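You operate a simulated robot arm through the tools that you are given. There is no shell and no other tool. Be economical: measure what you need, move in short steps, check, and stop when the job is done.

You are at the controls of a simulated two-armed robot. One attempt, no reset.

JOB
Pick up the toe pad from the narrow ledge with one hand, pass it to the other hand and put it on the ledge under the switch cabinet. Set down upright: toe pad.

It is judged by the outcome, as a careful person would: the job done as asked, and still so three seconds after it is handed in. It fails if anything else is knocked over, pushed out of place, dropped, spilled or broken.

ROBOT AND FRAMES
Two 7-joint arms with two-finger grippers on one trunk, on a base that drives. Base frame: it is fixed to the floor where the robot stands at the start and does not move with it; the origin is under the middle of the robot, x ahead of it, y to its left, z up; the surface under the hand at the start is at about z = 750. Units: mm, rad, N and s.
The left shoulder is at the start at [25, 216, 1106], the right one opposite. With the tool pointing down near the work surface each hand reaches from about 100 to 760 mm from the robot's upright axis, wherever it stands, measured 20 degrees to its own side. Places, roughly: ledge under the switch cabinet [-1900, 700, 900]. Payload 2.2 kg a hand.
The TCP of each hand is the grasp point between the finger pads, 19 mm short of the fingertips. In the tool frame z runs along the fingers and y along their closing line. Largest opening 116 mm; the body of the gripper starts 70 mm behind the TCP.
Orientation is that of the tool frame in the base frame, as a unit quaternion [x, y, z, w]. With the fingers straight down and closing along the base's y, the tool's x points along the base's -x, its y along +y and its z along -z.

CONTROLS
- The arms move only by the tool jog_arm. It takes "left_series", "right_series" or both (then of equal length, played together; a hand with none holds still); each is a list of rows, each a list of 7 numbers: the finger opening in mm, from 0 to 116, then the shift along the base's x, y, z in mm, then the turn, a rotation vector about the base's x, y, z in degrees. In form: [[claw, tx, ty, tz, wx, wy, wz], ...]. A call has 1 to 8 rows; each row is the pose to reach, as a shift and turn from the pose commanded when the call began. Rows are played at 5 a second. More than 50 mm and 0.15 rad between two rows, or a gripper value outside its range, and nothing of the call is played. A pose out of reach is approached as far as the arm can. The call stops where the force on the tool passes 40 N (or 10 N more than at its start, if that is more) or the arm is blocked; 0.2 s more then pass. The fingers move at their own pace and stop on an object; they squeeze with about 31 N. The grip force told is the motor's: it shows also when the fingers shut on nothing. Time passes only in rows, and 0.2 s behind the last, so rows that repeat a pose let the fingers close. The reply holds the time, the measured pose of the TCP, the force on the tool along the base axes, the opening and the grip force, in the units named above and with some noise, with the torque about the TCP (base axes, N m) and any sound that the robot's microphone picked up, and new pictures: "show" is both (left out), scene, wrist or none (wrist: the cameras of the hands that moved).
- Cameras (640 x 400 px; columns grow to the right, rows downward): "scene" is now at [134.2, 2, 1285.5]; the picture's right is [0.01, -1.00, 0.00], its down [-0.48, -0.01, -0.88] and it looks along [0.88, 0.01, -0.48] (base axes); focal length 273 px, centre (320, 200). "left" rides on the left gripper at [69, 15, -96] in its tool frame; the picture's right is [-0.21, 0.98, 0.00], its down [-0.76, -0.17, -0.63] and it looks along [-0.62, -0.14, 0.77] (tool axes); focal length 251 px, centre (320, 200). "right" rides on the right gripper at [69, -15, -96] in its tool frame; the picture's right is [0.21, 0.98, 0.00], its down [-0.76, 0.17, -0.63] and it looks along [-0.62, 0.14, 0.77] (tool axes); focal length 251 px, centre (320, 200). There is no depth. A picture from a camera that has moved, and an enlarged one, comes with that camera's place and axes in the base frame and with its lens.
- move_column(by): slides the trunk up (or, below 0, down) by that many mm; the arms and the scene camera ride with it, the base frame stays. It gives what a move gives, with no picture.
- steer(legs): drives the robot by 1 to 6 legs, each [ahead, left, turn to the left] in mm, mm and rad, along the robot's own axes; the way and the turn of a leg run together, so that a leg with both is an arc; at most 1500 mm and 3.142 rad a leg. The arms and the cameras ride along, it lands a little off, and it stops where it bumps. It gives what a move gives, and a new picture of the scene camera.
- turn_head(pan, tilt): turns the head with the scene camera to pan (to the left, within 1.396 rad either way) and tilt (down, from -0.506 to 1.204), counted from straight ahead of the robot. It gives what a move gives, and a new picture of the scene camera.
- zoom(camera, box): a new picture of the part [left, top, right, bottom] of that camera's present view, enlarged. It takes no simulated time.
- hand_in(): hands the job in; it is judged then, once.

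Work in short steps. Places have to be worked out from the pictures, the camera data and where the tool is seen: move nearer, look again, correct. Check each grasp and each placing, and mend what went wrong. You have 120 turns and 260 pictures in all, those below and enlarged ones among them. Open the grippers and draw the arms clear of the work before you hand the job in, unless the task says otherwise; then end with one line.

The tools are called after ">>>" as name(argument=value, ...) on one line, values as JSON. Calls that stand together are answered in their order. jog_arm: Moves the arms, as the interface text tells. Its arguments: {"type":"object","properties":{"left_series":{"type":"array","items":{"type":"array","items":{"type":"number"}}},"right_series":{"type":"array","items":{"type":"array","items":{"type":"number"}}},"show":{"type":"string","enum":["both","scene","wrist","none"]}},"required":[]} The other tools are called the same way: move_column (by) slides the trunk up or down; steer (legs) drives the base; turn_head (pan, tilt) turns the head that bears the scene camera; zoom (camera, box) takes an enlarged picture of a part of a camera's view; hand_in () hands the job in.

At the start:

```text
t: 0.0
left_ee_pos: [439.9, 173.6, 991.1]
left_orientation: [0.0, 1.0, 0.0, -0.001]
left_ft_force: [-0.4, 0.4, 0.2]
left_torque: [0.01, 0.01, 0.01]
left_finger_gap: 116.0
left_grip_force: 0.1
right_ee_pos: [578.3, -215.5, 1023.7]
right_orientation: [0.0, 1.0, 0.0, -0.001]
right_ft_force: [0.0, -0.9, -0.1]
right_torque: [-0.03, 0.0, -0.01]
right_finger_gap: 116.0
right_grip_force: 0.2
trunk travel left (down, up): [-250.0, 240.0]
robot x, y, heading: [0.6, 0.7, 0.004]
head pan, tilt: [0.01, 0.499]
```

scene: 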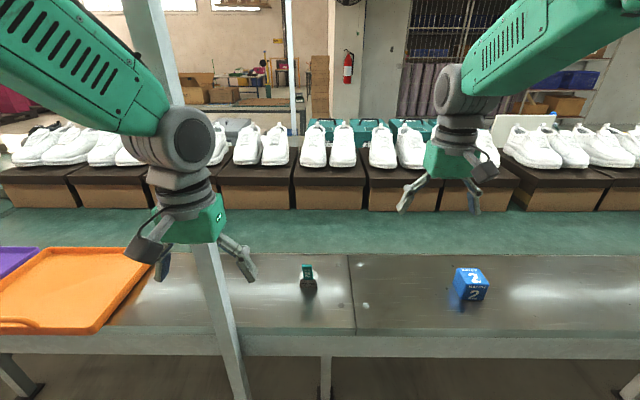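
right: 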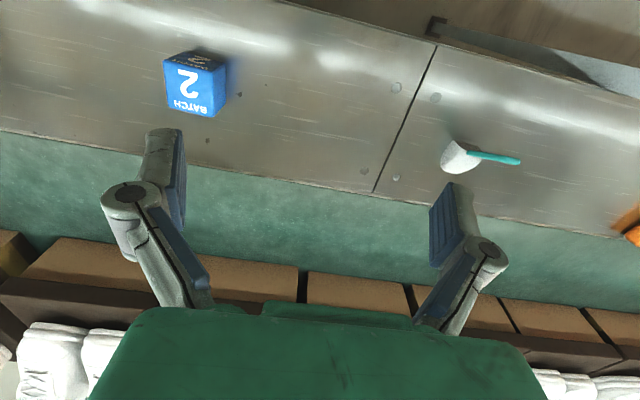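
left: 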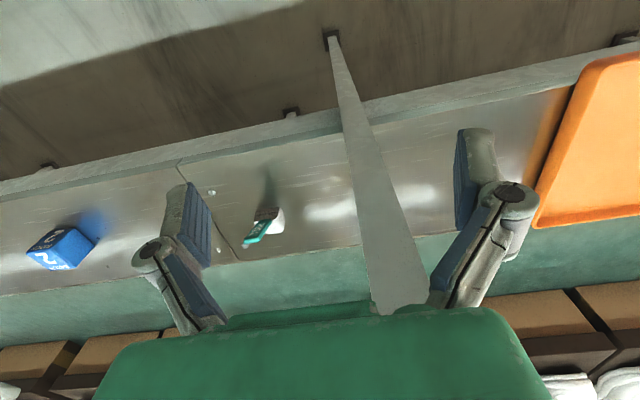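

The small item with a teal strap near the middle of the steel ledge may be the toe pad; I'll enlarge it.

>>> zoom(camera="scene", box=[260, 240, 360, 310])

>>> zoom(camera="right", box=[400, 110, 560, 210])

>>> zoom(camera="left", box=[210, 160, 340, 260])

```text
5.71 times, centred on (310, 275) of scene
camera zoom: at [134.2, 2.0, 1285.5], right [0.01, -1.0, 0.0], down [-0.48, -0.01, -0.88], along [0.88, 0.01, -0.48], focal length 1559 px, centre (377, -229)
```

zoom: 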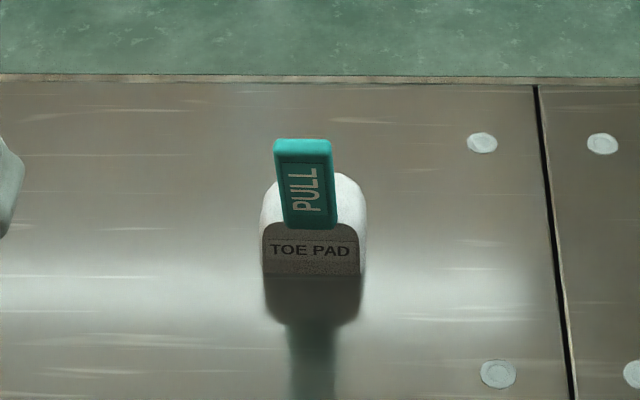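

```text
4.00 times, centred on (480, 160) of right
camera zoom: at [511.1, -229.9, 1120.0], right [-0.21, 0.98, 0.0], down [0.76, 0.17, 0.63], along [0.62, 0.14, -0.78], focal length 1006 px, centre (-320, 360)
```

zoom: 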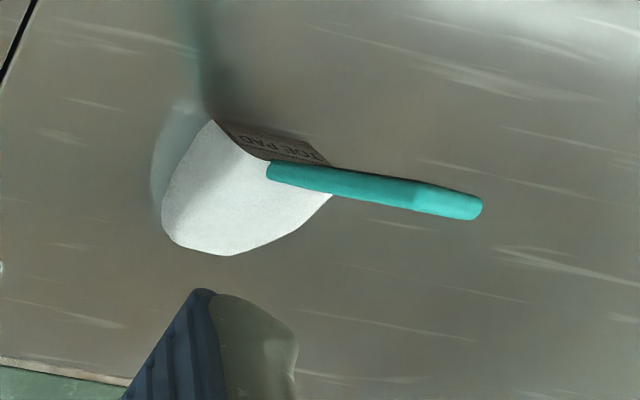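

```text
4.00 times, centred on (275, 210) of left
camera zoom: at [370.8, 188.9, 1086.8], right [0.21, 0.98, 0.0], down [0.76, -0.17, 0.63], along [0.62, -0.14, -0.78], focal length 1006 px, centre (500, 160)
```

zoom: 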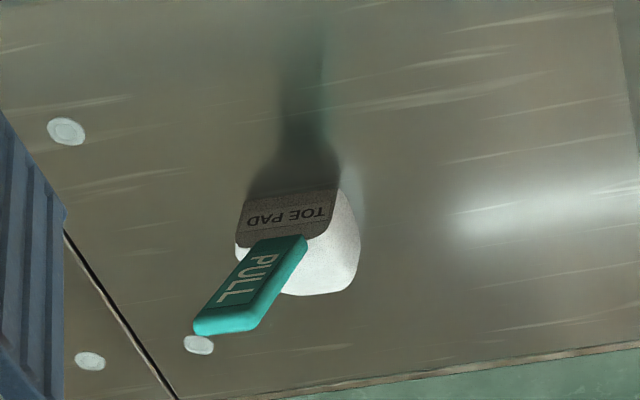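

The toe pad stands at about (655, 36), z 750–785, with a tab leaning toward me up to z≈855; a vertical pole stands near (495, 200) close to the left hand. I want to see the destination before choosing a grasp, so I'll look left and right first.

>>> turn_head(pan=1.39, tilt=0.35)

>>> turn_head(pan=-1.39, tilt=0.35)

```text
t: 1.5
left_ee_pos: [437.2, 175.2, 992.8]
left_orientation: [0.0, 1.0, 0.0, 0.001]
left_ft_force: [-0.3, 0.1, 0.0]
left_torque: [0.02, -0.01, -0.06]
left_finger_gap: 116.0
left_grip_force: 0.1
right_ee_pos: [575.7, -214.8, 1025.9]
right_orientation: [0.0, 1.0, 0.001, 0.001]
right_ft_force: [1.0, 0.2, -0.2]
right_torque: [-0.01, 0.0, -0.01]
right_finger_gap: 115.6
right_grip_force: 0.0
trunk travel left (down, up): [-250.0, 240.0]
robot x, y, heading: [0.1, -0.3, -0.001]
head pan, tilt: [1.389, 0.351]
camera scene: at [60.1, 92.7, 1299.4], right [0.98, -0.18, 0.0], down [-0.07, -0.34, -0.94], along [0.17, 0.92, -0.34], focal length 273 px, centre (320, 200)
```

scene: 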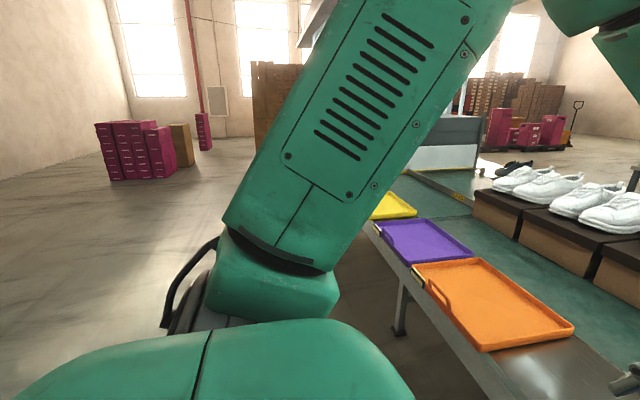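

```text
t: 4.0
left_ee_pos: [435.7, 174.5, 991.2]
left_orientation: [0.001, 1.0, 0.0, 0.0]
left_ft_force: [0.0, -0.4, 0.9]
left_torque: [0.02, 0.0, 0.01]
left_finger_gap: 116.2
left_grip_force: 0.0
right_ee_pos: [575.7, -215.7, 1025.5]
right_orientation: [0.0, 1.0, 0.0, 0.001]
right_ft_force: [0.3, -1.3, -0.2]
right_torque: [0.0, 0.02, -0.01]
right_finger_gap: 115.9
right_grip_force: 0.1
trunk travel left (down, up): [-250.0, 240.0]
robot x, y, heading: [2.3, 3.4, 0.004]
head pan, tilt: [-1.389, 0.351]
camera scene: at [60.0, -90.7, 1299.5], right [-0.98, -0.18, 0.0], down [-0.07, 0.34, -0.94], along [0.17, -0.92, -0.34], focal length 273 px, centre (320, 200)
```

scene: 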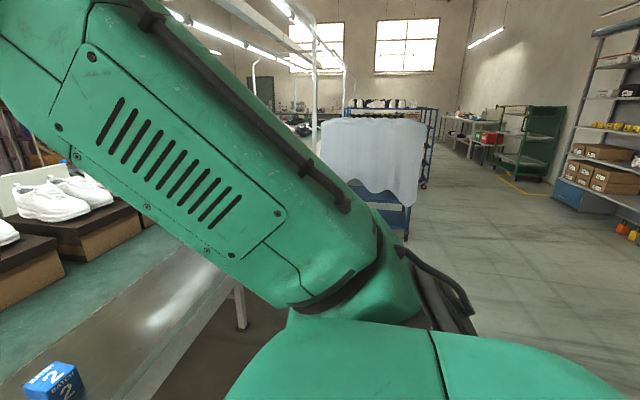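

Floor is open behind and on both sides. I'll face the head forward, back off 500 mm and turn to look at the switch cabinet.

>>> turn_head(pan=0.0, tilt=0.4)

>>> steer(legs=[[-500, 0, 0], [0, 0, 2.68]])

```text
t: 5.5
left_ee_pos: [436.1, 175.8, 993.5]
left_orientation: [0.0, 1.0, 0.001, 0.001]
left_ft_force: [0.2, -1.2, -0.7]
left_torque: [-0.02, 0.03, 0.03]
left_finger_gap: 116.0
left_grip_force: 0.0
right_ee_pos: [575.9, -216.0, 1027.0]
right_orientation: [-0.001, 1.0, 0.0, 0.0]
right_ft_force: [-0.4, 0.7, 1.1]
right_torque: [0.03, -0.02, -0.02]
right_finger_gap: 115.9
right_grip_force: 0.1
trunk travel left (down, up): [-250.0, 240.0]
robot x, y, heading: [-0.3, -0.2, 0.004]
head pan, tilt: [0.0, 0.4]
camera scene: at [135.8, 0.9, 1294.6], right [0.0, -1.0, 0.0], down [-0.39, 0.0, -0.92], along [0.92, 0.0, -0.39], focal length 273 px, centre (320, 200)
```

scene: 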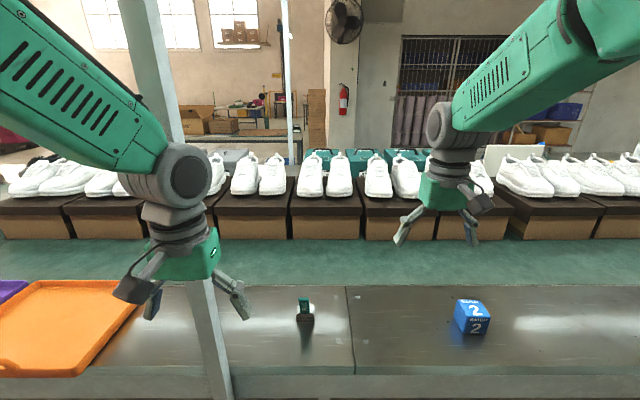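

```text
t: 14.6
left_ee_pos: [-962.3, 74.9, 992.6]
left_orientation: [0.964, -0.265, -0.001, 0.0]
left_ft_force: [0.0, 0.3, 1.3]
left_torque: [-0.01, -0.01, -0.01]
left_finger_gap: 116.2
left_grip_force: 0.0
right_ee_pos: [-880.6, 482.5, 1025.5]
right_orientation: [0.964, -0.266, -0.001, 0.0]
right_ft_force: [-0.6, -0.2, 0.4]
right_torque: [-0.01, -0.01, -0.02]
right_finger_gap: 115.9
right_grip_force: 0.1
trunk travel left (down, up): [-250.0, 240.0]
robot x, y, heading: [-494.8, 1.7, 2.601]
head pan, tilt: [0.0, 0.4]
camera scene: at [-614.0, 72.1, 1294.6], right [0.51, 0.86, 0.0], down [0.34, -0.2, -0.92], along [-0.79, 0.47, -0.39], focal length 273 px, centre (320, 200)
```

scene: 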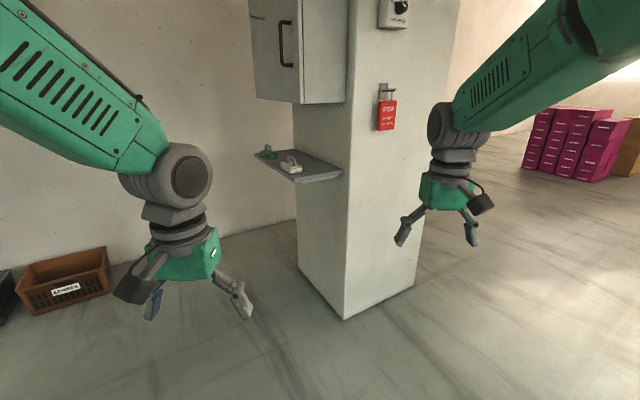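

>>> zoom(camera="scene", box=[220, 60, 420, 200])

```text
2.86 times, centred on (320, 130) of scene
camera zoom: at [-614.0, 72.1, 1294.6], right [0.51, 0.86, 0.0], down [0.34, -0.2, -0.92], along [-0.79, 0.47, -0.39], focal length 780 px, centre (320, 400)
```

zoom: 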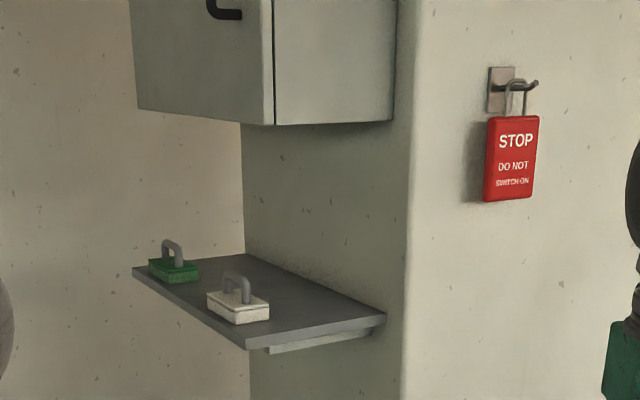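

Ledge: x about −1670…−2240, y 566…830, top z≈900; cabinet bottom z≈1222; a white block near x −1790 and a green one near −2105, with free space around x −1950. Plan: right hand takes the tab from above, left hand then takes the base sides horizontally and sets it on the ledge's front part. Turning back to the pad now.

>>> steer(legs=[[0, 0, -2.601]])

>>> jog_arm(left_series=[[116, 0, 0, 30, 0, 0, 0], [116, 0, 0, 60, 0, 0, 0], [116, 0, 0, 90, 0, 0, 0]], show="none")

```text
t: 21.1
left_ee_pos: [-65.3, 183.5, 992.3]
left_orientation: [-0.008, 1.0, 0.001, 0.003]
left_ft_force: [0.4, 0.5, 0.0]
left_torque: [-0.01, 0.0, 0.01]
left_finger_gap: 115.9
left_grip_force: 0.0
right_ee_pos: [78.8, -205.0, 1027.7]
right_orientation: [-0.008, 1.0, 0.0, 0.002]
right_ft_force: [0.0, -0.7, -0.4]
right_torque: [0.01, -0.01, -0.02]
right_finger_gap: 116.1
right_grip_force: 0.1
trunk travel left (down, up): [-250.0, 240.0]
robot x, y, heading: [-497.9, -1.1, 0.019]
head pan, tilt: [0.0, 0.4]
camera scene: at [-360.8, 4.8, 1294.6], right [0.02, -1.0, 0.0], down [-0.39, -0.01, -0.92], along [0.92, 0.01, -0.39], focal length 273 px, centre (320, 200)
```

scene: 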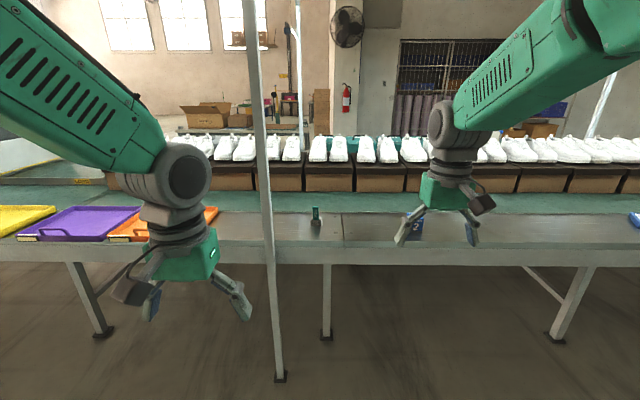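

```text
t: 21.9
left_ee_pos: [-68.2, 184.7, 1086.4]
left_orientation: [-0.008, 1.0, 0.0, 0.004]
left_ft_force: [-0.4, -0.2, -0.4]
left_torque: [-0.01, 0.04, -0.01]
left_finger_gap: 116.0
left_grip_force: 0.0
right_ee_pos: [76.1, -205.1, 1030.1]
right_orientation: [-0.007, 1.0, 0.001, 0.005]
right_ft_force: [0.8, 0.2, 0.0]
right_torque: [-0.02, 0.0, -0.04]
right_finger_gap: 116.2
right_grip_force: 0.1
trunk travel left (down, up): [-250.0, 240.0]
robot x, y, heading: [-496.5, 0.3, 0.017]
head pan, tilt: [0.0, 0.4]
```

Pole foot confirmed at about (506, 201). I retract the left hand well back, then drive forward again.

>>> jog_arm(left_series=[[116, -40, 0, 0, 0, 0, 0], [116, -80, 0, 0, 0, 0, 0], [116, -120, 0, 0, 0, 0, 0], [116, -150, 0, 0, 0, 0, 0]], show="none")

>>> steer(legs=[[480, 0, -0.017]])

```text
t: 22.9
left_ee_pos: [-219.9, 186.2, 1084.8]
left_orientation: [-0.007, 1.0, -0.001, 0.005]
left_ft_force: [0.4, 0.4, 0.2]
left_torque: [0.02, 0.03, -0.02]
left_finger_gap: 116.0
left_grip_force: 0.1
right_ee_pos: [75.2, -204.0, 1032.8]
right_orientation: [-0.008, 1.0, 0.0, 0.004]
right_ft_force: [-0.3, -0.3, 0.3]
right_torque: [0.0, 0.0, -0.03]
right_finger_gap: 116.1
right_grip_force: 0.1
trunk travel left (down, up): [-250.0, 240.0]
robot x, y, heading: [-499.5, 1.3, 0.019]
head pan, tilt: [0.0, 0.4]
```

```text
t: 25.7
left_ee_pos: [263.2, 179.3, 1084.2]
left_orientation: [0.004, 1.0, 0.0, 0.004]
left_ft_force: [-0.2, 0.9, 0.6]
left_torque: [-0.02, 0.04, 0.02]
left_finger_gap: 115.9
left_grip_force: 0.0
right_ee_pos: [549.9, -218.1, 1028.6]
right_orientation: [0.003, 1.0, 0.0, 0.004]
right_ft_force: [0.8, -0.5, 0.3]
right_torque: [0.03, 0.05, -0.01]
right_finger_gap: 115.8
right_grip_force: 0.1
trunk travel left (down, up): [-250.0, 240.0]
robot x, y, heading: [-19.1, 2.2, -0.005]
head pan, tilt: [0.0, 0.4]
camera scene: at [115.9, 2.7, 1294.7], right [-0.01, -1.0, 0.0], down [-0.39, 0.0, -0.92], along [0.92, -0.01, -0.39], focal length 273 px, centre (320, 200)
```

scene: 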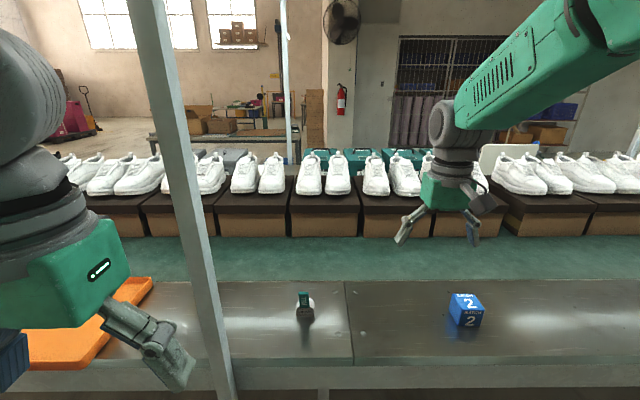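

Now I bring the right hand partway toward the pad for a closer wrist view.

>>> jog_arm(right_series=[[116, 8, 45, -10, 0, 0, 0], [116, 16, 90, -20, 0, 0, 0], [116, 24, 135, -30, 0, 0, 0], [116, 32, 180, -40, 0, 0, 0], [116, 35, 200, -50, 0, 0, 0]])

```text
t: 26.9
left_ee_pos: [260.1, 179.9, 1085.8]
left_orientation: [0.005, 1.0, -0.001, 0.006]
left_ft_force: [0.4, -0.1, 0.3]
left_torque: [0.02, 0.01, -0.03]
left_finger_gap: 116.0
left_grip_force: 0.0
right_ee_pos: [590.9, -28.1, 989.2]
right_orientation: [0.018, 1.0, 0.013, 0.006]
right_ft_force: [-0.7, -0.7, 0.5]
right_torque: [-0.03, 0.02, -0.04]
right_finger_gap: 115.9
right_grip_force: 0.1
trunk travel left (down, up): [-250.0, 240.0]
robot x, y, heading: [-19.8, 2.7, -0.009]
head pan, tilt: [0.0, 0.4]
camera scene: at [116.9, 5.2, 1294.6], right [-0.01, -1.0, 0.0], down [-0.39, 0.0, -0.92], along [0.92, -0.01, -0.39], focal length 273 px, centre (320, 200)
camera right: at [521.9, -42.6, 1083.2], right [-0.18, 0.98, 0.02], down [0.76, 0.12, 0.64], along [0.63, 0.13, -0.76], focal length 251 px, centre (320, 200)
```

scene: 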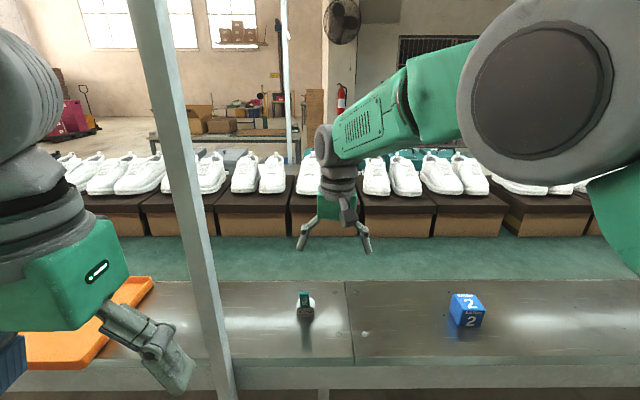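
right: 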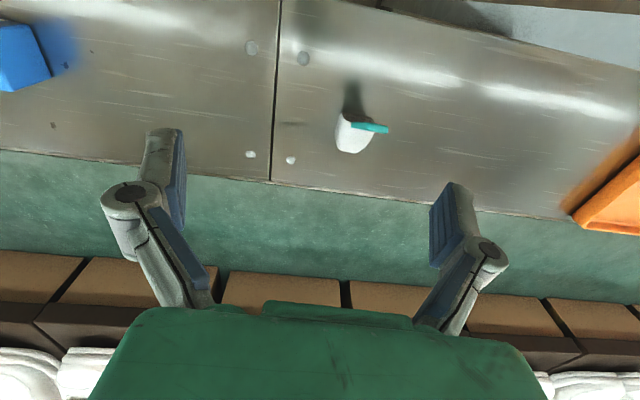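

>>> zoom(camera="right", box=[300, 80, 428, 160])

>>> zoom(camera="scene", box=[265, 280, 345, 330])

```text
5.00 times, centred on (364, 120) of right
camera zoom: at [521.9, -42.6, 1083.2], right [-0.18, 0.98, 0.02], down [0.76, 0.12, 0.64], along [0.63, 0.13, -0.76], focal length 1257 px, centre (100, 600)
```

zoom: 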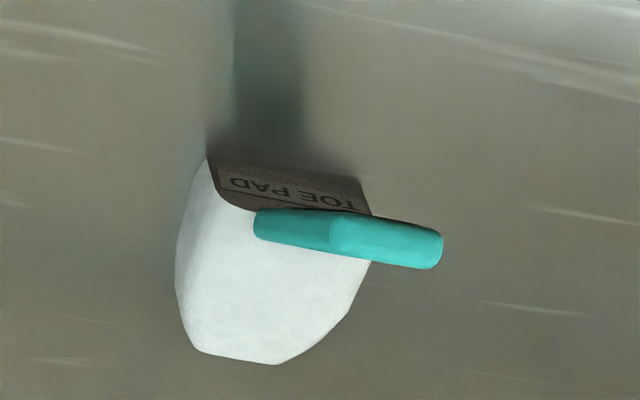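

```text
8.00 times, centred on (305, 305) of scene
camera zoom: at [116.9, 5.2, 1294.6], right [-0.01, -1.0, 0.0], down [-0.39, 0.0, -0.92], along [0.92, -0.01, -0.39], focal length 2183 px, centre (440, -640)
```

zoom: 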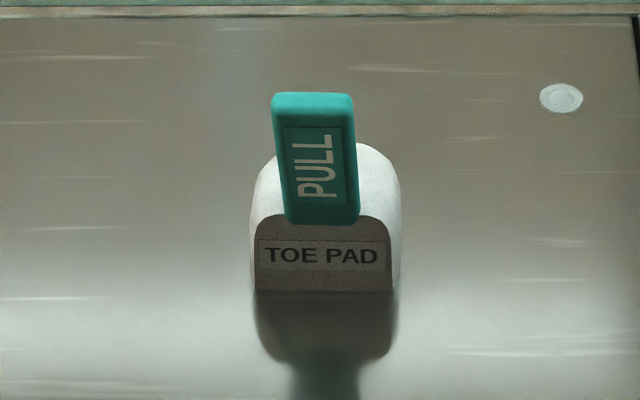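

Tab top centre is at about (614, 36, 852), leaning about 18° toward me; base spans y 14–58 with no yaw. I'll move the right hand above the tab with a slight matching tilt.

>>> jog_arm(right_series=[[90, 10, 20, 0, 0, -4, 0], [90, 20, 40, -10, 0, -8, 0], [90, 31, 54, -30, 0, -12, 0], [90, 31, 54, -45, 0, -12, 0], [90, 31, 54, -45, 0, -12, 0], [90, 31, 54, -45, 0, -12, 0]])

```text
t: 28.3
left_ee_pos: [261.1, 181.5, 1085.9]
left_orientation: [0.004, 1.0, 0.0, 0.006]
left_ft_force: [-0.6, -0.2, 0.3]
left_torque: [0.0, 0.01, 0.03]
left_finger_gap: 115.8
left_grip_force: 0.2
right_ee_pos: [618.4, 32.7, 937.9]
right_orientation: [0.01, 0.994, 0.003, 0.108]
right_ft_force: [-0.3, 0.3, 0.6]
right_torque: [-0.01, -0.01, 0.04]
right_finger_gap: 89.9
right_grip_force: 0.0
trunk travel left (down, up): [-250.0, 240.0]
robot x, y, heading: [-17.7, 2.8, -0.005]
head pan, tilt: [0.0, 0.4]
camera scene: at [116.4, 5.8, 1294.6], right [-0.01, -1.0, 0.0], down [-0.39, 0.0, -0.92], along [0.92, -0.01, -0.39], focal length 273 px, centre (320, 200)
camera right: at [531.1, 19.5, 1015.4], right [-0.19, 0.98, -0.04], down [0.61, 0.15, 0.78], along [0.77, 0.12, -0.62], focal length 251 px, centre (320, 200)
```

scene: 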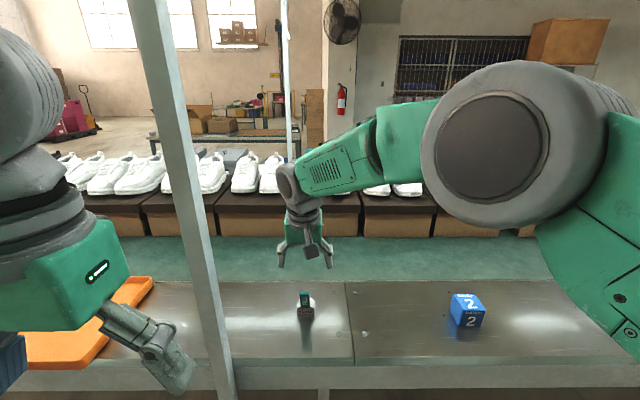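
right: 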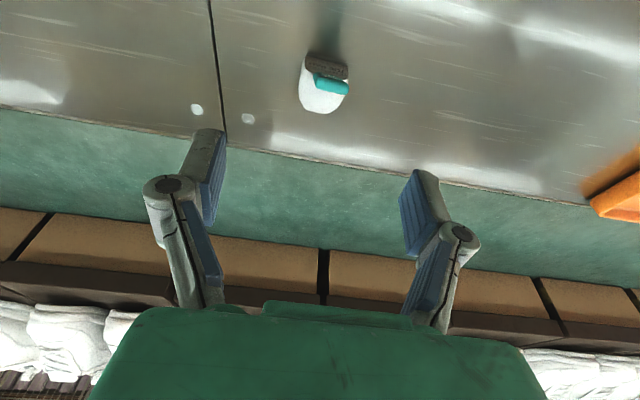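

Aligned: tool at (618, 33), tab re-measured at about (611–614, 36). Lowering to z≈838 with fingers still open.

>>> jog_arm(right_series=[[80, -1, 3, -35, 0, 0, 0], [80, -1, 3, -65, 0, 0, 0], [80, -1, 3, -90, 0, 0, 0], [80, -1, 3, -101, 0, 0, 0], [80, -1, 3, -101, 0, 0, 0]])

>>> zoom(camera="scene", box=[245, 240, 373, 320])

```text
t: 29.5
left_ee_pos: [260.5, 180.5, 1084.7]
left_orientation: [0.004, 1.0, 0.0, 0.006]
left_ft_force: [-0.1, 0.1, 0.4]
left_torque: [0.01, 0.0, 0.04]
left_finger_gap: 116.0
left_grip_force: 0.1
right_ee_pos: [611.8, 41.5, 834.6]
right_orientation: [0.004, 0.994, -0.001, 0.109]
right_ft_force: [-0.2, 0.3, -0.5]
right_torque: [-0.02, -0.02, 0.01]
right_finger_gap: 79.6
right_grip_force: 0.0
trunk travel left (down, up): [-250.0, 240.0]
robot x, y, heading: [-20.1, 8.4, -0.013]
head pan, tilt: [0.0, 0.4]
camera scene: at [116.1, 5.8, 1294.7], right [-0.01, -1.0, 0.0], down [-0.39, 0.0, -0.92], along [0.92, -0.01, -0.39], focal length 273 px, centre (320, 200)
camera right: at [524.6, 27.2, 913.4], right [-0.2, 0.98, -0.05], down [0.6, 0.16, 0.78], along [0.77, 0.13, -0.62], focal length 251 px, centre (320, 200)
```

scene: 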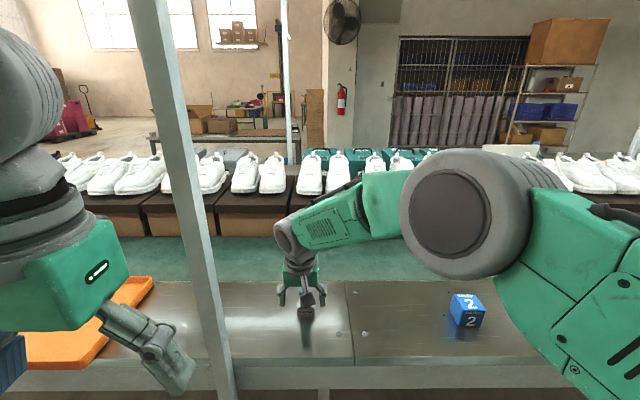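
right: 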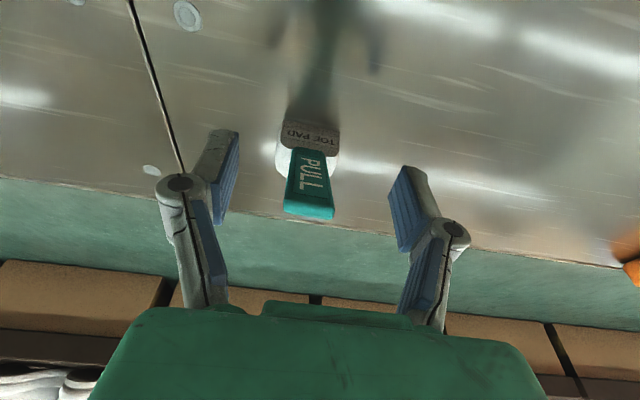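

```text
5.00 times, centred on (309, 280) of scene
camera zoom: at [116.1, 5.8, 1294.7], right [-0.01, -1.0, 0.0], down [-0.39, 0.0, -0.92], along [0.92, -0.01, -0.39], focal length 1364 px, centre (375, -200)
```

zoom: 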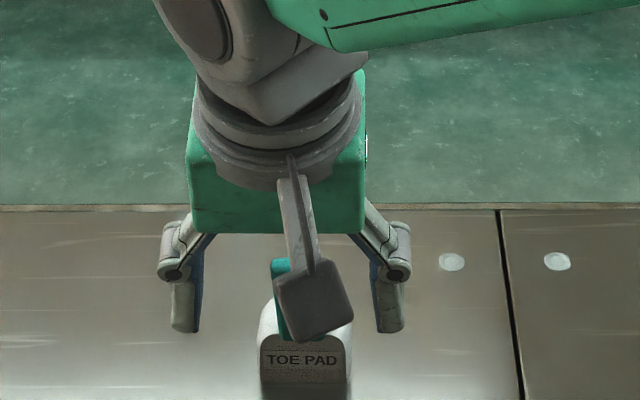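

Tab lies about 5 mm to the right of and 5 mm ahead of the grasp point; I correct and close.

>>> jog_arm(right_series=[[80, 5, -5, 0, 0, 0, 0], [80, 5, -5, 0, 0, 0, 0], [60, 5, -5, 0, 0, 0, 0], [40, 5, -5, 0, 0, 0, 0], [10, 5, -5, 0, 0, 0, 0], [10, 5, -5, 0, 0, 0, 0], [10, 5, -5, 0, 0, 0, 0]])

```text
t: 31.1
left_ee_pos: [261.4, 179.4, 1085.7]
left_orientation: [0.004, 1.0, 0.001, 0.005]
left_ft_force: [-0.5, -0.5, 0.6]
left_torque: [0.04, 0.03, -0.03]
left_finger_gap: 115.9
left_grip_force: 0.2
right_ee_pos: [617.3, 35.4, 835.7]
right_orientation: [0.004, 0.994, 0.0, 0.11]
right_ft_force: [0.2, -0.1, -0.4]
right_torque: [0.0, 0.01, 0.02]
right_finger_gap: 24.1
right_grip_force: 30.9
trunk travel left (down, up): [-250.0, 240.0]
robot x, y, heading: [-15.2, 2.0, -0.007]
head pan, tilt: [0.0, 0.4]
camera scene: at [116.4, 5.7, 1294.6], right [-0.01, -1.0, 0.0], down [-0.39, 0.0, -0.92], along [0.92, -0.01, -0.39], focal length 273 px, centre (320, 200)
camera right: at [530.3, 21.7, 913.5], right [-0.2, 0.98, -0.05], down [0.6, 0.16, 0.78], along [0.77, 0.13, -0.62], focal length 251 px, centre (320, 200)
```

scene: 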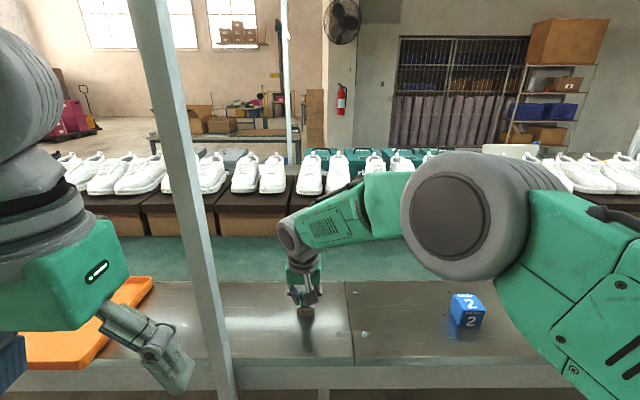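
right: 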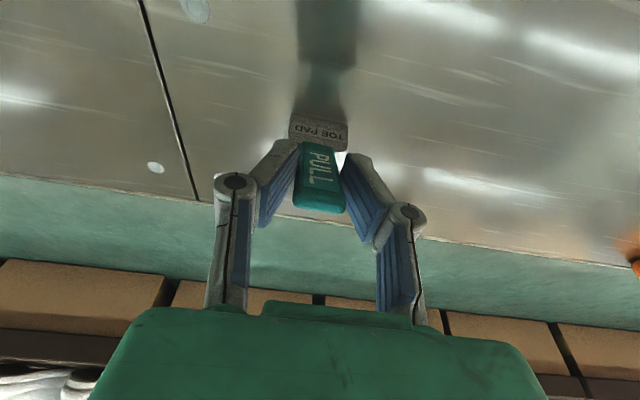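

Gripped at 24 mm opening with 31 N. Lifting straight up.

>>> jog_arm(right_series=[[10, 0, 0, 15, 0, 0, 0], [10, 0, 0, 40, 0, 0, 0], [10, 0, 0, 75, 0, 0, 0], [10, 0, 0, 110, 0, 0, 0], [10, 0, 0, 140, 0, 0, 0], [10, 0, 0, 140, 0, 0, 0]])

```text
t: 32.5
left_ee_pos: [260.7, 180.9, 1084.1]
left_orientation: [0.004, 1.0, 0.0, 0.005]
left_ft_force: [-0.1, 0.0, 1.4]
left_torque: [0.0, -0.02, 0.03]
left_finger_gap: 116.0
left_grip_force: 0.1
right_ee_pos: [623.5, 27.3, 971.3]
right_orientation: [0.013, 0.995, 0.004, 0.104]
right_ft_force: [0.5, -0.9, 0.7]
right_torque: [0.0, 0.0, 0.01]
right_finger_gap: 10.1
right_grip_force: 0.2
trunk travel left (down, up): [-250.0, 240.0]
robot x, y, heading: [-16.2, 1.6, -0.008]
head pan, tilt: [0.0, 0.4]
camera scene: at [116.4, 5.6, 1294.6], right [-0.01, -1.0, 0.0], down [-0.39, 0.0, -0.92], along [0.92, -0.01, -0.39], focal length 273 px, centre (320, 200)
camera right: at [535.9, 14.6, 1051.0], right [-0.19, 0.98, -0.04], down [0.61, 0.14, 0.78], along [0.77, 0.12, -0.63], focal length 251 px, centre (320, 200)
```

scene: 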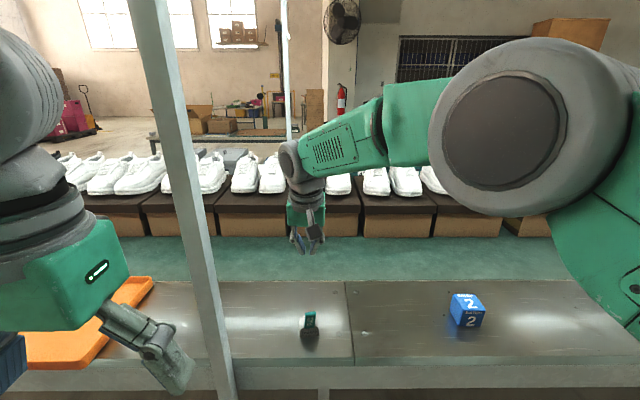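
right: 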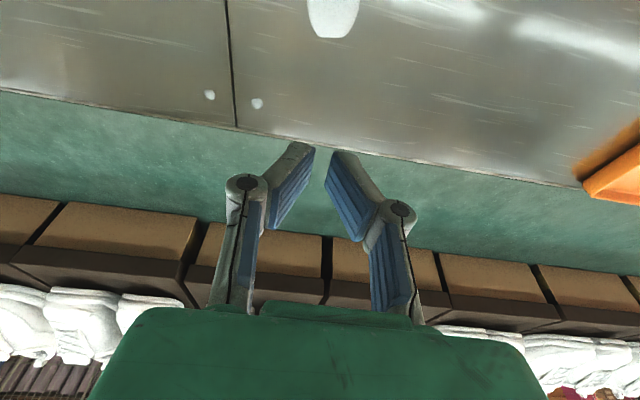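

The tab slipped out of the fingers; the pad is still standing. I take a closer look at where it is now.

>>> zoom(camera="scene", box=[269, 295, 349, 345])

>>> zoom(camera="right", box=[270, 0, 398, 80])

```text
8.00 times, centred on (309, 320) of scene
camera zoom: at [116.4, 5.6, 1294.6], right [-0.01, -1.0, 0.0], down [-0.39, 0.0, -0.92], along [0.92, -0.01, -0.39], focal length 2183 px, centre (408, -760)
```

zoom: 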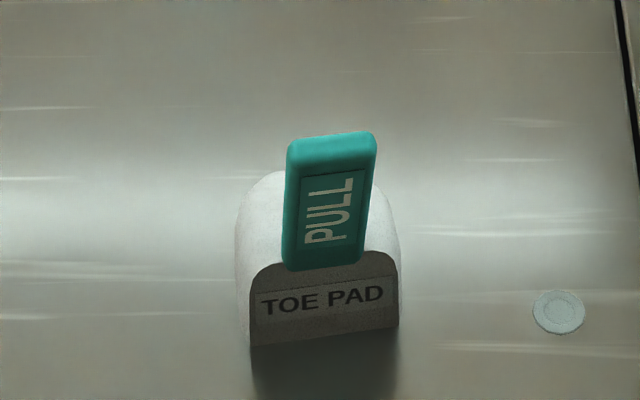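

```text
5.00 times, centred on (334, 40) of right
camera zoom: at [535.9, 14.6, 1051.0], right [-0.19, 0.98, -0.04], down [0.61, 0.14, 0.78], along [0.77, 0.12, -0.63], focal length 1257 px, centre (250, 1000)
```

zoom: 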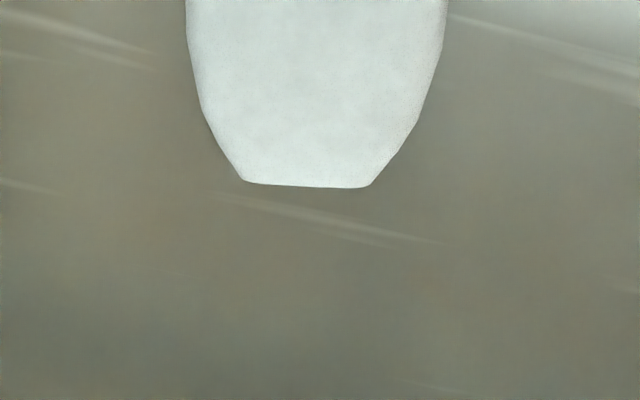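

The pad swung about 60 mm toward me and landed upright, yawed about +9° (front at x≈577, y≈24). The edge grip on the tab was too weak, so I'll grip the tab across its flat faces: first level the hand and yaw it about 99°.

>>> jog_arm(right_series=[[60, 0, 0, 10, 0, 6, 0], [60, 0, 0, 20, 0, 12, 0]], show="none")

>>> jog_arm(right_series=[[60, -5, 0, 0, 0, 0, 8], [60, -10, 0, 0, 0, 0, 16], [60, -15, 0, 0, 0, 0, 24], [60, -20, 0, 0, 0, 0, 32], [60, -25, 0, 0, 0, 0, 40], [60, -30, 0, 0, 0, 0, 48], [60, -35, 0, 0, 0, 0, 52]], show="none")

>>> jog_arm(right_series=[[60, 0, 0, 0, 0, 0, 8], [60, 0, 0, 0, 0, 0, 16], [60, 0, 0, 0, 0, 0, 24], [60, 0, 0, 0, 0, 0, 32], [60, 0, 0, 0, 0, 0, 40], [60, 0, 0, 0, 0, 0, 47], [60, 0, 0, 0, 0, 0, 47]])

```text
t: 33.1
left_ee_pos: [262.6, 182.0, 1082.9]
left_orientation: [0.003, 1.0, 0.0, 0.005]
left_ft_force: [0.4, 0.0, 0.0]
left_torque: [0.0, 0.02, 0.01]
left_finger_gap: 116.4
left_grip_force: 0.0
right_ee_pos: [619.3, 38.5, 992.6]
right_orientation: [0.002, 1.0, 0.0, 0.003]
right_ft_force: [-0.7, -0.6, 1.0]
right_torque: [0.04, 0.0, -0.01]
right_finger_gap: 60.1
right_grip_force: 0.1
trunk travel left (down, up): [-250.0, 240.0]
robot x, y, heading: [-17.3, 0.7, -0.003]
head pan, tilt: [0.0, 0.4]
```

```text
t: 34.7
left_ee_pos: [260.4, 180.2, 1084.0]
left_orientation: [0.005, 1.0, 0.0, 0.005]
left_ft_force: [-0.1, -0.9, -1.0]
left_torque: [0.01, 0.01, -0.03]
left_finger_gap: 116.0
left_grip_force: 0.1
right_ee_pos: [582.7, 34.9, 994.6]
right_orientation: [-0.437, 0.9, 0.003, 0.005]
right_ft_force: [0.6, -0.2, -0.3]
right_torque: [0.01, 0.03, 0.0]
right_finger_gap: 60.1
right_grip_force: 0.0
trunk travel left (down, up): [-250.0, 240.0]
robot x, y, heading: [-18.9, 2.0, -0.005]
head pan, tilt: [0.0, 0.4]
```

```text
t: 36.3
left_ee_pos: [260.0, 180.4, 1085.3]
left_orientation: [0.003, 1.0, 0.0, 0.005]
left_ft_force: [-0.1, 0.2, 0.9]
left_torque: [-0.02, 0.0, -0.01]
left_finger_gap: 115.8
left_grip_force: 0.1
right_ee_pos: [582.3, 35.7, 995.4]
right_orientation: [0.758, -0.653, -0.004, -0.002]
right_ft_force: [0.5, -0.3, -0.5]
right_torque: [-0.01, -0.03, -0.02]
right_finger_gap: 60.2
right_grip_force: 0.0
trunk travel left (down, up): [-250.0, 240.0]
robot x, y, heading: [-20.1, 5.1, -0.01]
head pan, tilt: [0.0, 0.4]
camera scene: at [116.3, 5.6, 1294.7], right [-0.01, -1.0, 0.0], down [-0.39, 0.0, -0.92], along [0.92, -0.01, -0.39], focal length 273 px, centre (320, 200)
camera right: at [609.8, -29.9, 1089.7], right [-0.93, -0.36, 0.0], down [-0.28, 0.72, 0.64], along [-0.23, 0.6, -0.77], focal length 251 px, centre (320, 200)
```

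scene: 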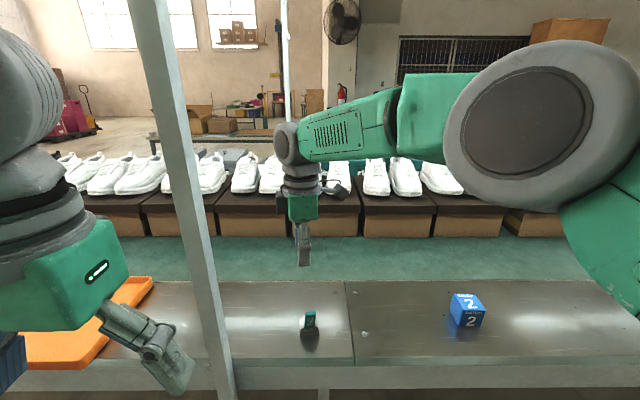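
right: 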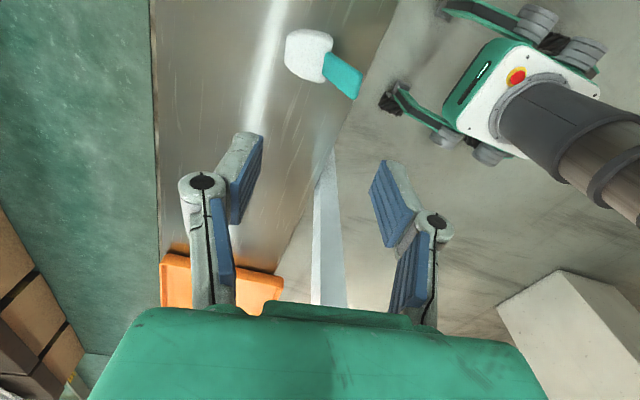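

>>> zoom(camera="right", box=[260, 10, 388, 90])

```text
5.00 times, centred on (324, 50) of right
camera zoom: at [609.8, -29.9, 1089.7], right [-0.93, -0.36, 0.0], down [-0.28, 0.72, 0.64], along [-0.23, 0.6, -0.77], focal length 1257 px, centre (300, 950)
```

zoom: 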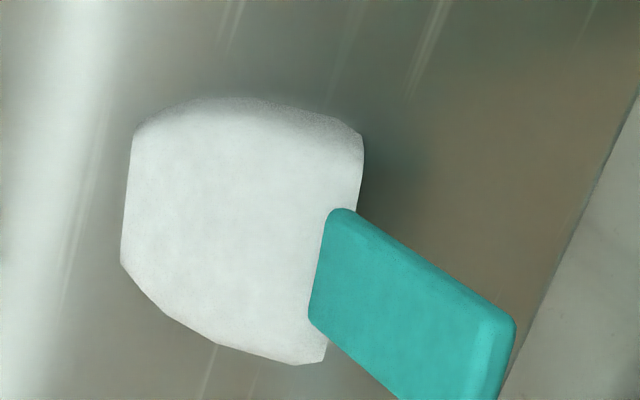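

Tab is seen clearly. I tilt the hand to match its lean and move above it along its axis.

>>> jog_arm(right_series=[[60, -12, -5, -30, 0.7, -4.5, 0], [60, -22, -10, -60, 1.4, -9, 0], [60, -32, -14, -85, 2.1, -13.5, 0], [60, -41, -18, -100, 2.75, -17.8, 0], [60, -41, -18, -100, 2.75, -17.8, 0], [60, -41, -18, -100, 2.75, -17.8, 0]])

>>> zoom(camera="scene", box=[245, 250, 373, 350])

```text
t: 37.7
left_ee_pos: [259.5, 180.3, 1086.3]
left_orientation: [0.004, 1.0, 0.0, 0.005]
left_ft_force: [-0.4, -0.2, 0.1]
left_torque: [0.04, 0.01, -0.02]
left_finger_gap: 115.8
left_grip_force: 0.0
right_ee_pos: [543.3, 11.6, 893.4]
right_orientation: [0.742, -0.653, 0.089, -0.124]
right_ft_force: [0.4, -0.3, 0.4]
right_torque: [0.01, 0.01, 0.04]
right_finger_gap: 59.7
right_grip_force: 0.0
trunk travel left (down, up): [-250.0, 240.0]
robot x, y, heading: [-18.9, 0.5, -0.011]
head pan, tilt: [0.0, 0.4]
camera scene: at [115.6, 5.5, 1294.7], right [-0.01, -1.0, 0.0], down [-0.39, 0.0, -0.92], along [0.92, -0.01, -0.39], focal length 273 px, centre (320, 200)
camera right: at [540.3, -60.5, 987.1], right [-0.9, -0.33, -0.3], down [-0.44, 0.69, 0.58], along [0.02, 0.65, -0.76], focal length 251 px, centre (320, 200)
```

scene: 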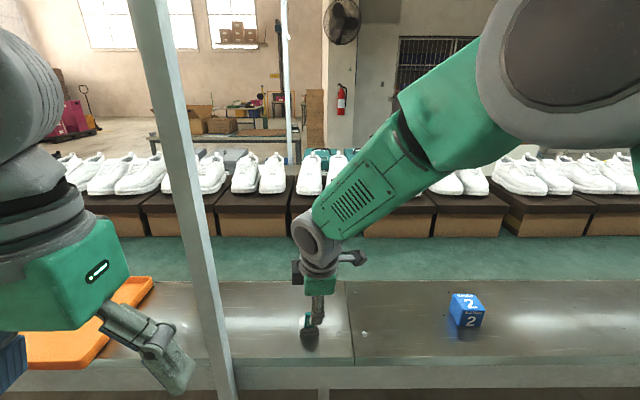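
right: 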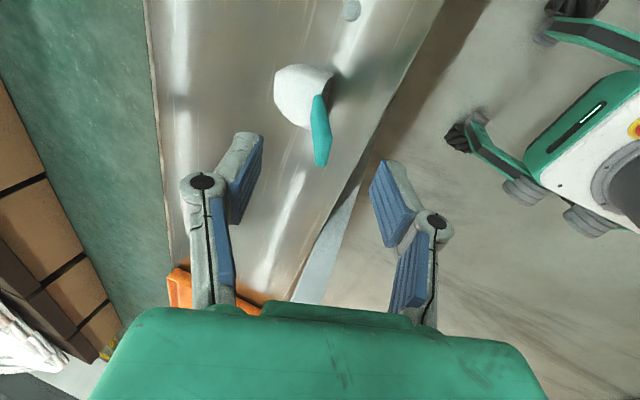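

```text
4.00 times, centred on (309, 300) of scene
camera zoom: at [115.6, 5.5, 1294.7], right [-0.01, -1.0, 0.0], down [-0.39, 0.0, -0.92], along [0.92, -0.01, -0.39], focal length 1091 px, centre (364, -200)
```

zoom: 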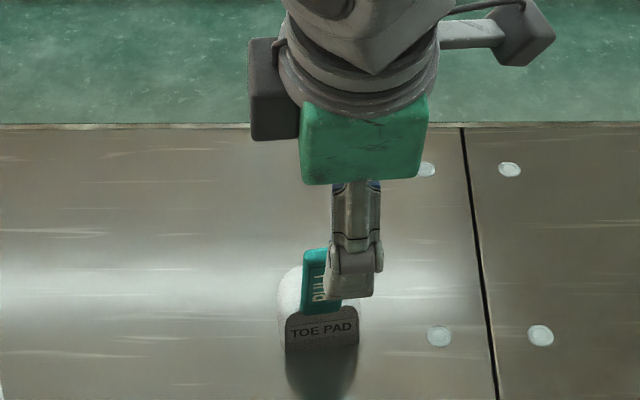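

The tab top is at about (553, 22, 852); I descend along its axis to z≈824 and check before closing.

>>> jog_arm(right_series=[[60, 0, 8, 0, 0, 0, 0], [60, 6, 9, -20, 0, 0, 0], [60, 13, 9, -45, 0, 0, 0], [60, 20, 9, -69, 0, 0, 0], [60, 20, 9, -69, 0, 0, 0], [60, 20, 9, -69, 0, 0, 0]])

>>> zoom(camera="scene", box=[245, 250, 373, 350])

```text
t: 39.1
left_ee_pos: [260.9, 180.6, 1084.8]
left_orientation: [0.004, 1.0, 0.0, 0.005]
left_ft_force: [0.0, -0.5, -0.2]
left_torque: [0.01, 0.0, 0.0]
left_finger_gap: 115.9
left_grip_force: 0.0
right_ee_pos: [565.7, 19.7, 826.0]
right_orientation: [0.745, -0.649, 0.095, -0.124]
right_ft_force: [0.3, 0.0, -0.6]
right_torque: [0.02, -0.01, 0.0]
right_finger_gap: 60.0
right_grip_force: 0.2
trunk travel left (down, up): [-250.0, 240.0]
robot x, y, heading: [-20.1, 6.6, -0.006]
head pan, tilt: [0.0, 0.4]
camera scene: at [116.3, 5.6, 1294.7], right [-0.01, -1.0, 0.0], down [-0.39, 0.0, -0.92], along [0.92, -0.01, -0.39], focal length 273 px, centre (320, 200)
camera right: at [561.6, -51.1, 920.9], right [-0.89, -0.33, -0.3], down [-0.45, 0.69, 0.57], along [0.02, 0.64, -0.77], focal length 251 px, centre (320, 200)
```

scene: 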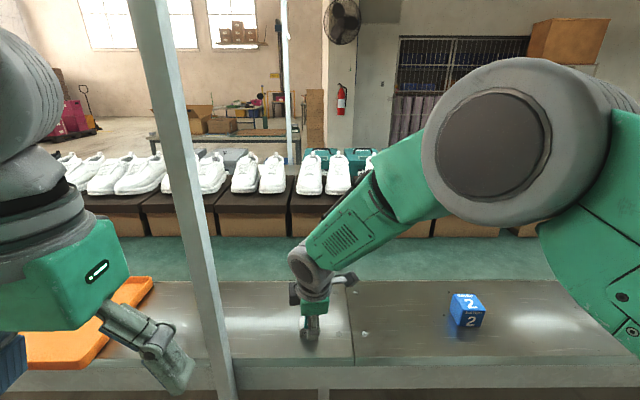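
right: 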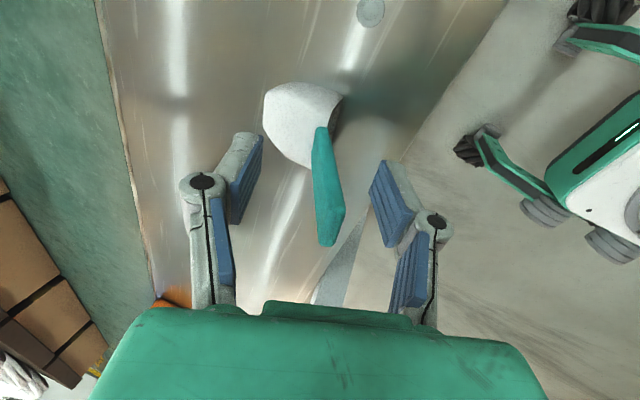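

```text
4.00 times, centred on (309, 300) of scene
camera zoom: at [116.3, 5.6, 1294.7], right [-0.01, -1.0, 0.0], down [-0.39, 0.0, -0.92], along [0.92, -0.01, -0.39], focal length 1091 px, centre (364, -200)
```

zoom: 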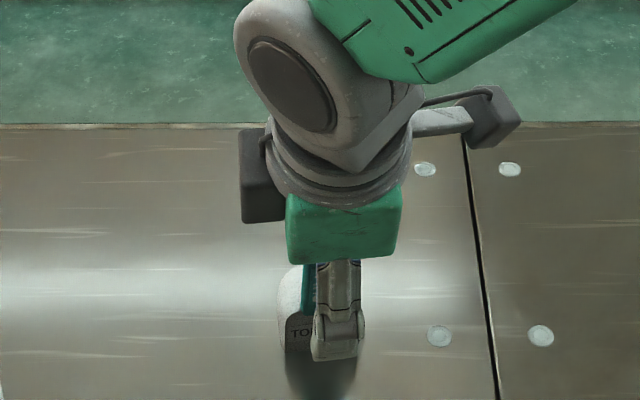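

The front finger sits about 8 mm right of the tab's middle; I shift left, then close.

>>> jog_arm(right_series=[[60, -3, 8, 0, 0, 0, 0], [60, -3, 8, 0, 0, 0, 0], [40, -3, 8, 0, 0, 0, 0], [20, -3, 8, 0, 0, 0, 0], [0, -3, 8, 0, 0, 0, 0], [0, -3, 8, 0, 0, 0, 0], [0, -3, 8, 0, 0, 0, 0]])

>>> zoom(camera="scene", box=[245, 250, 373, 350])

```text
t: 40.7
left_ee_pos: [261.6, 181.1, 1084.9]
left_orientation: [0.005, 1.0, 0.0, 0.005]
left_ft_force: [0.5, -0.4, -0.5]
left_torque: [0.02, 0.0, 0.03]
left_finger_gap: 116.1
left_grip_force: 0.0
right_ee_pos: [561.7, 29.0, 826.6]
right_orientation: [0.745, -0.649, 0.094, -0.123]
right_ft_force: [0.3, -0.2, 0.1]
right_torque: [0.03, 0.02, 0.01]
right_finger_gap: 9.1
right_grip_force: 31.1
trunk travel left (down, up): [-250.0, 240.0]
robot x, y, heading: [-15.3, 2.9, -0.007]
head pan, tilt: [0.0, 0.4]
camera scene: at [116.1, 5.6, 1294.7], right [-0.01, -1.0, 0.0], down [-0.39, 0.0, -0.92], along [0.92, -0.01, -0.39], focal length 273 px, centre (320, 200)
camera right: at [558.3, -41.5, 920.9], right [-0.89, -0.34, -0.3], down [-0.45, 0.69, 0.57], along [0.02, 0.64, -0.77], focal length 251 px, centre (320, 200)
```

scene: 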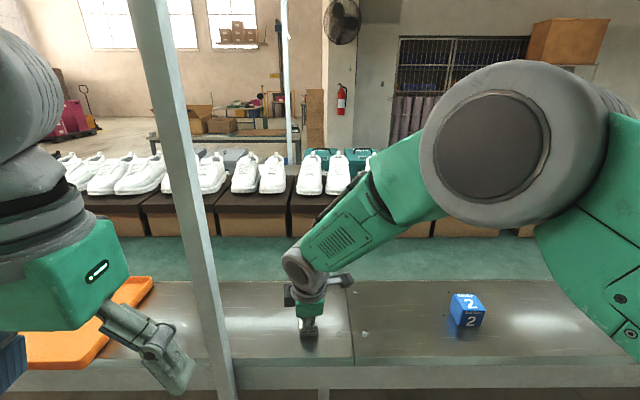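
right: 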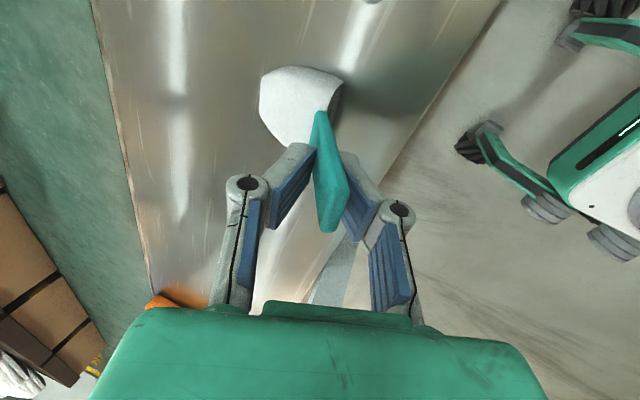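

```text
4.00 times, centred on (309, 300) of scene
camera zoom: at [116.1, 5.6, 1294.7], right [-0.01, -1.0, 0.0], down [-0.39, 0.0, -0.92], along [0.92, -0.01, -0.39], focal length 1091 px, centre (364, -200)
```

zoom: 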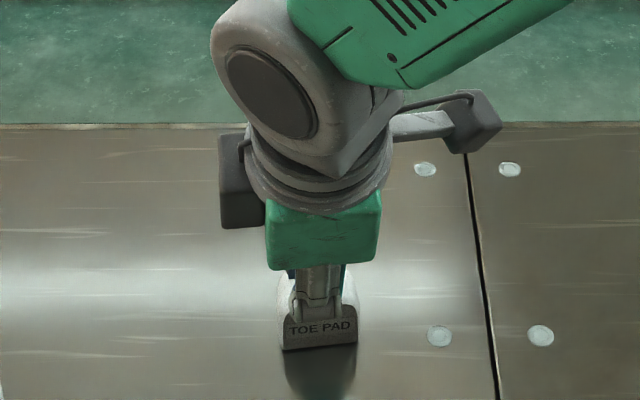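

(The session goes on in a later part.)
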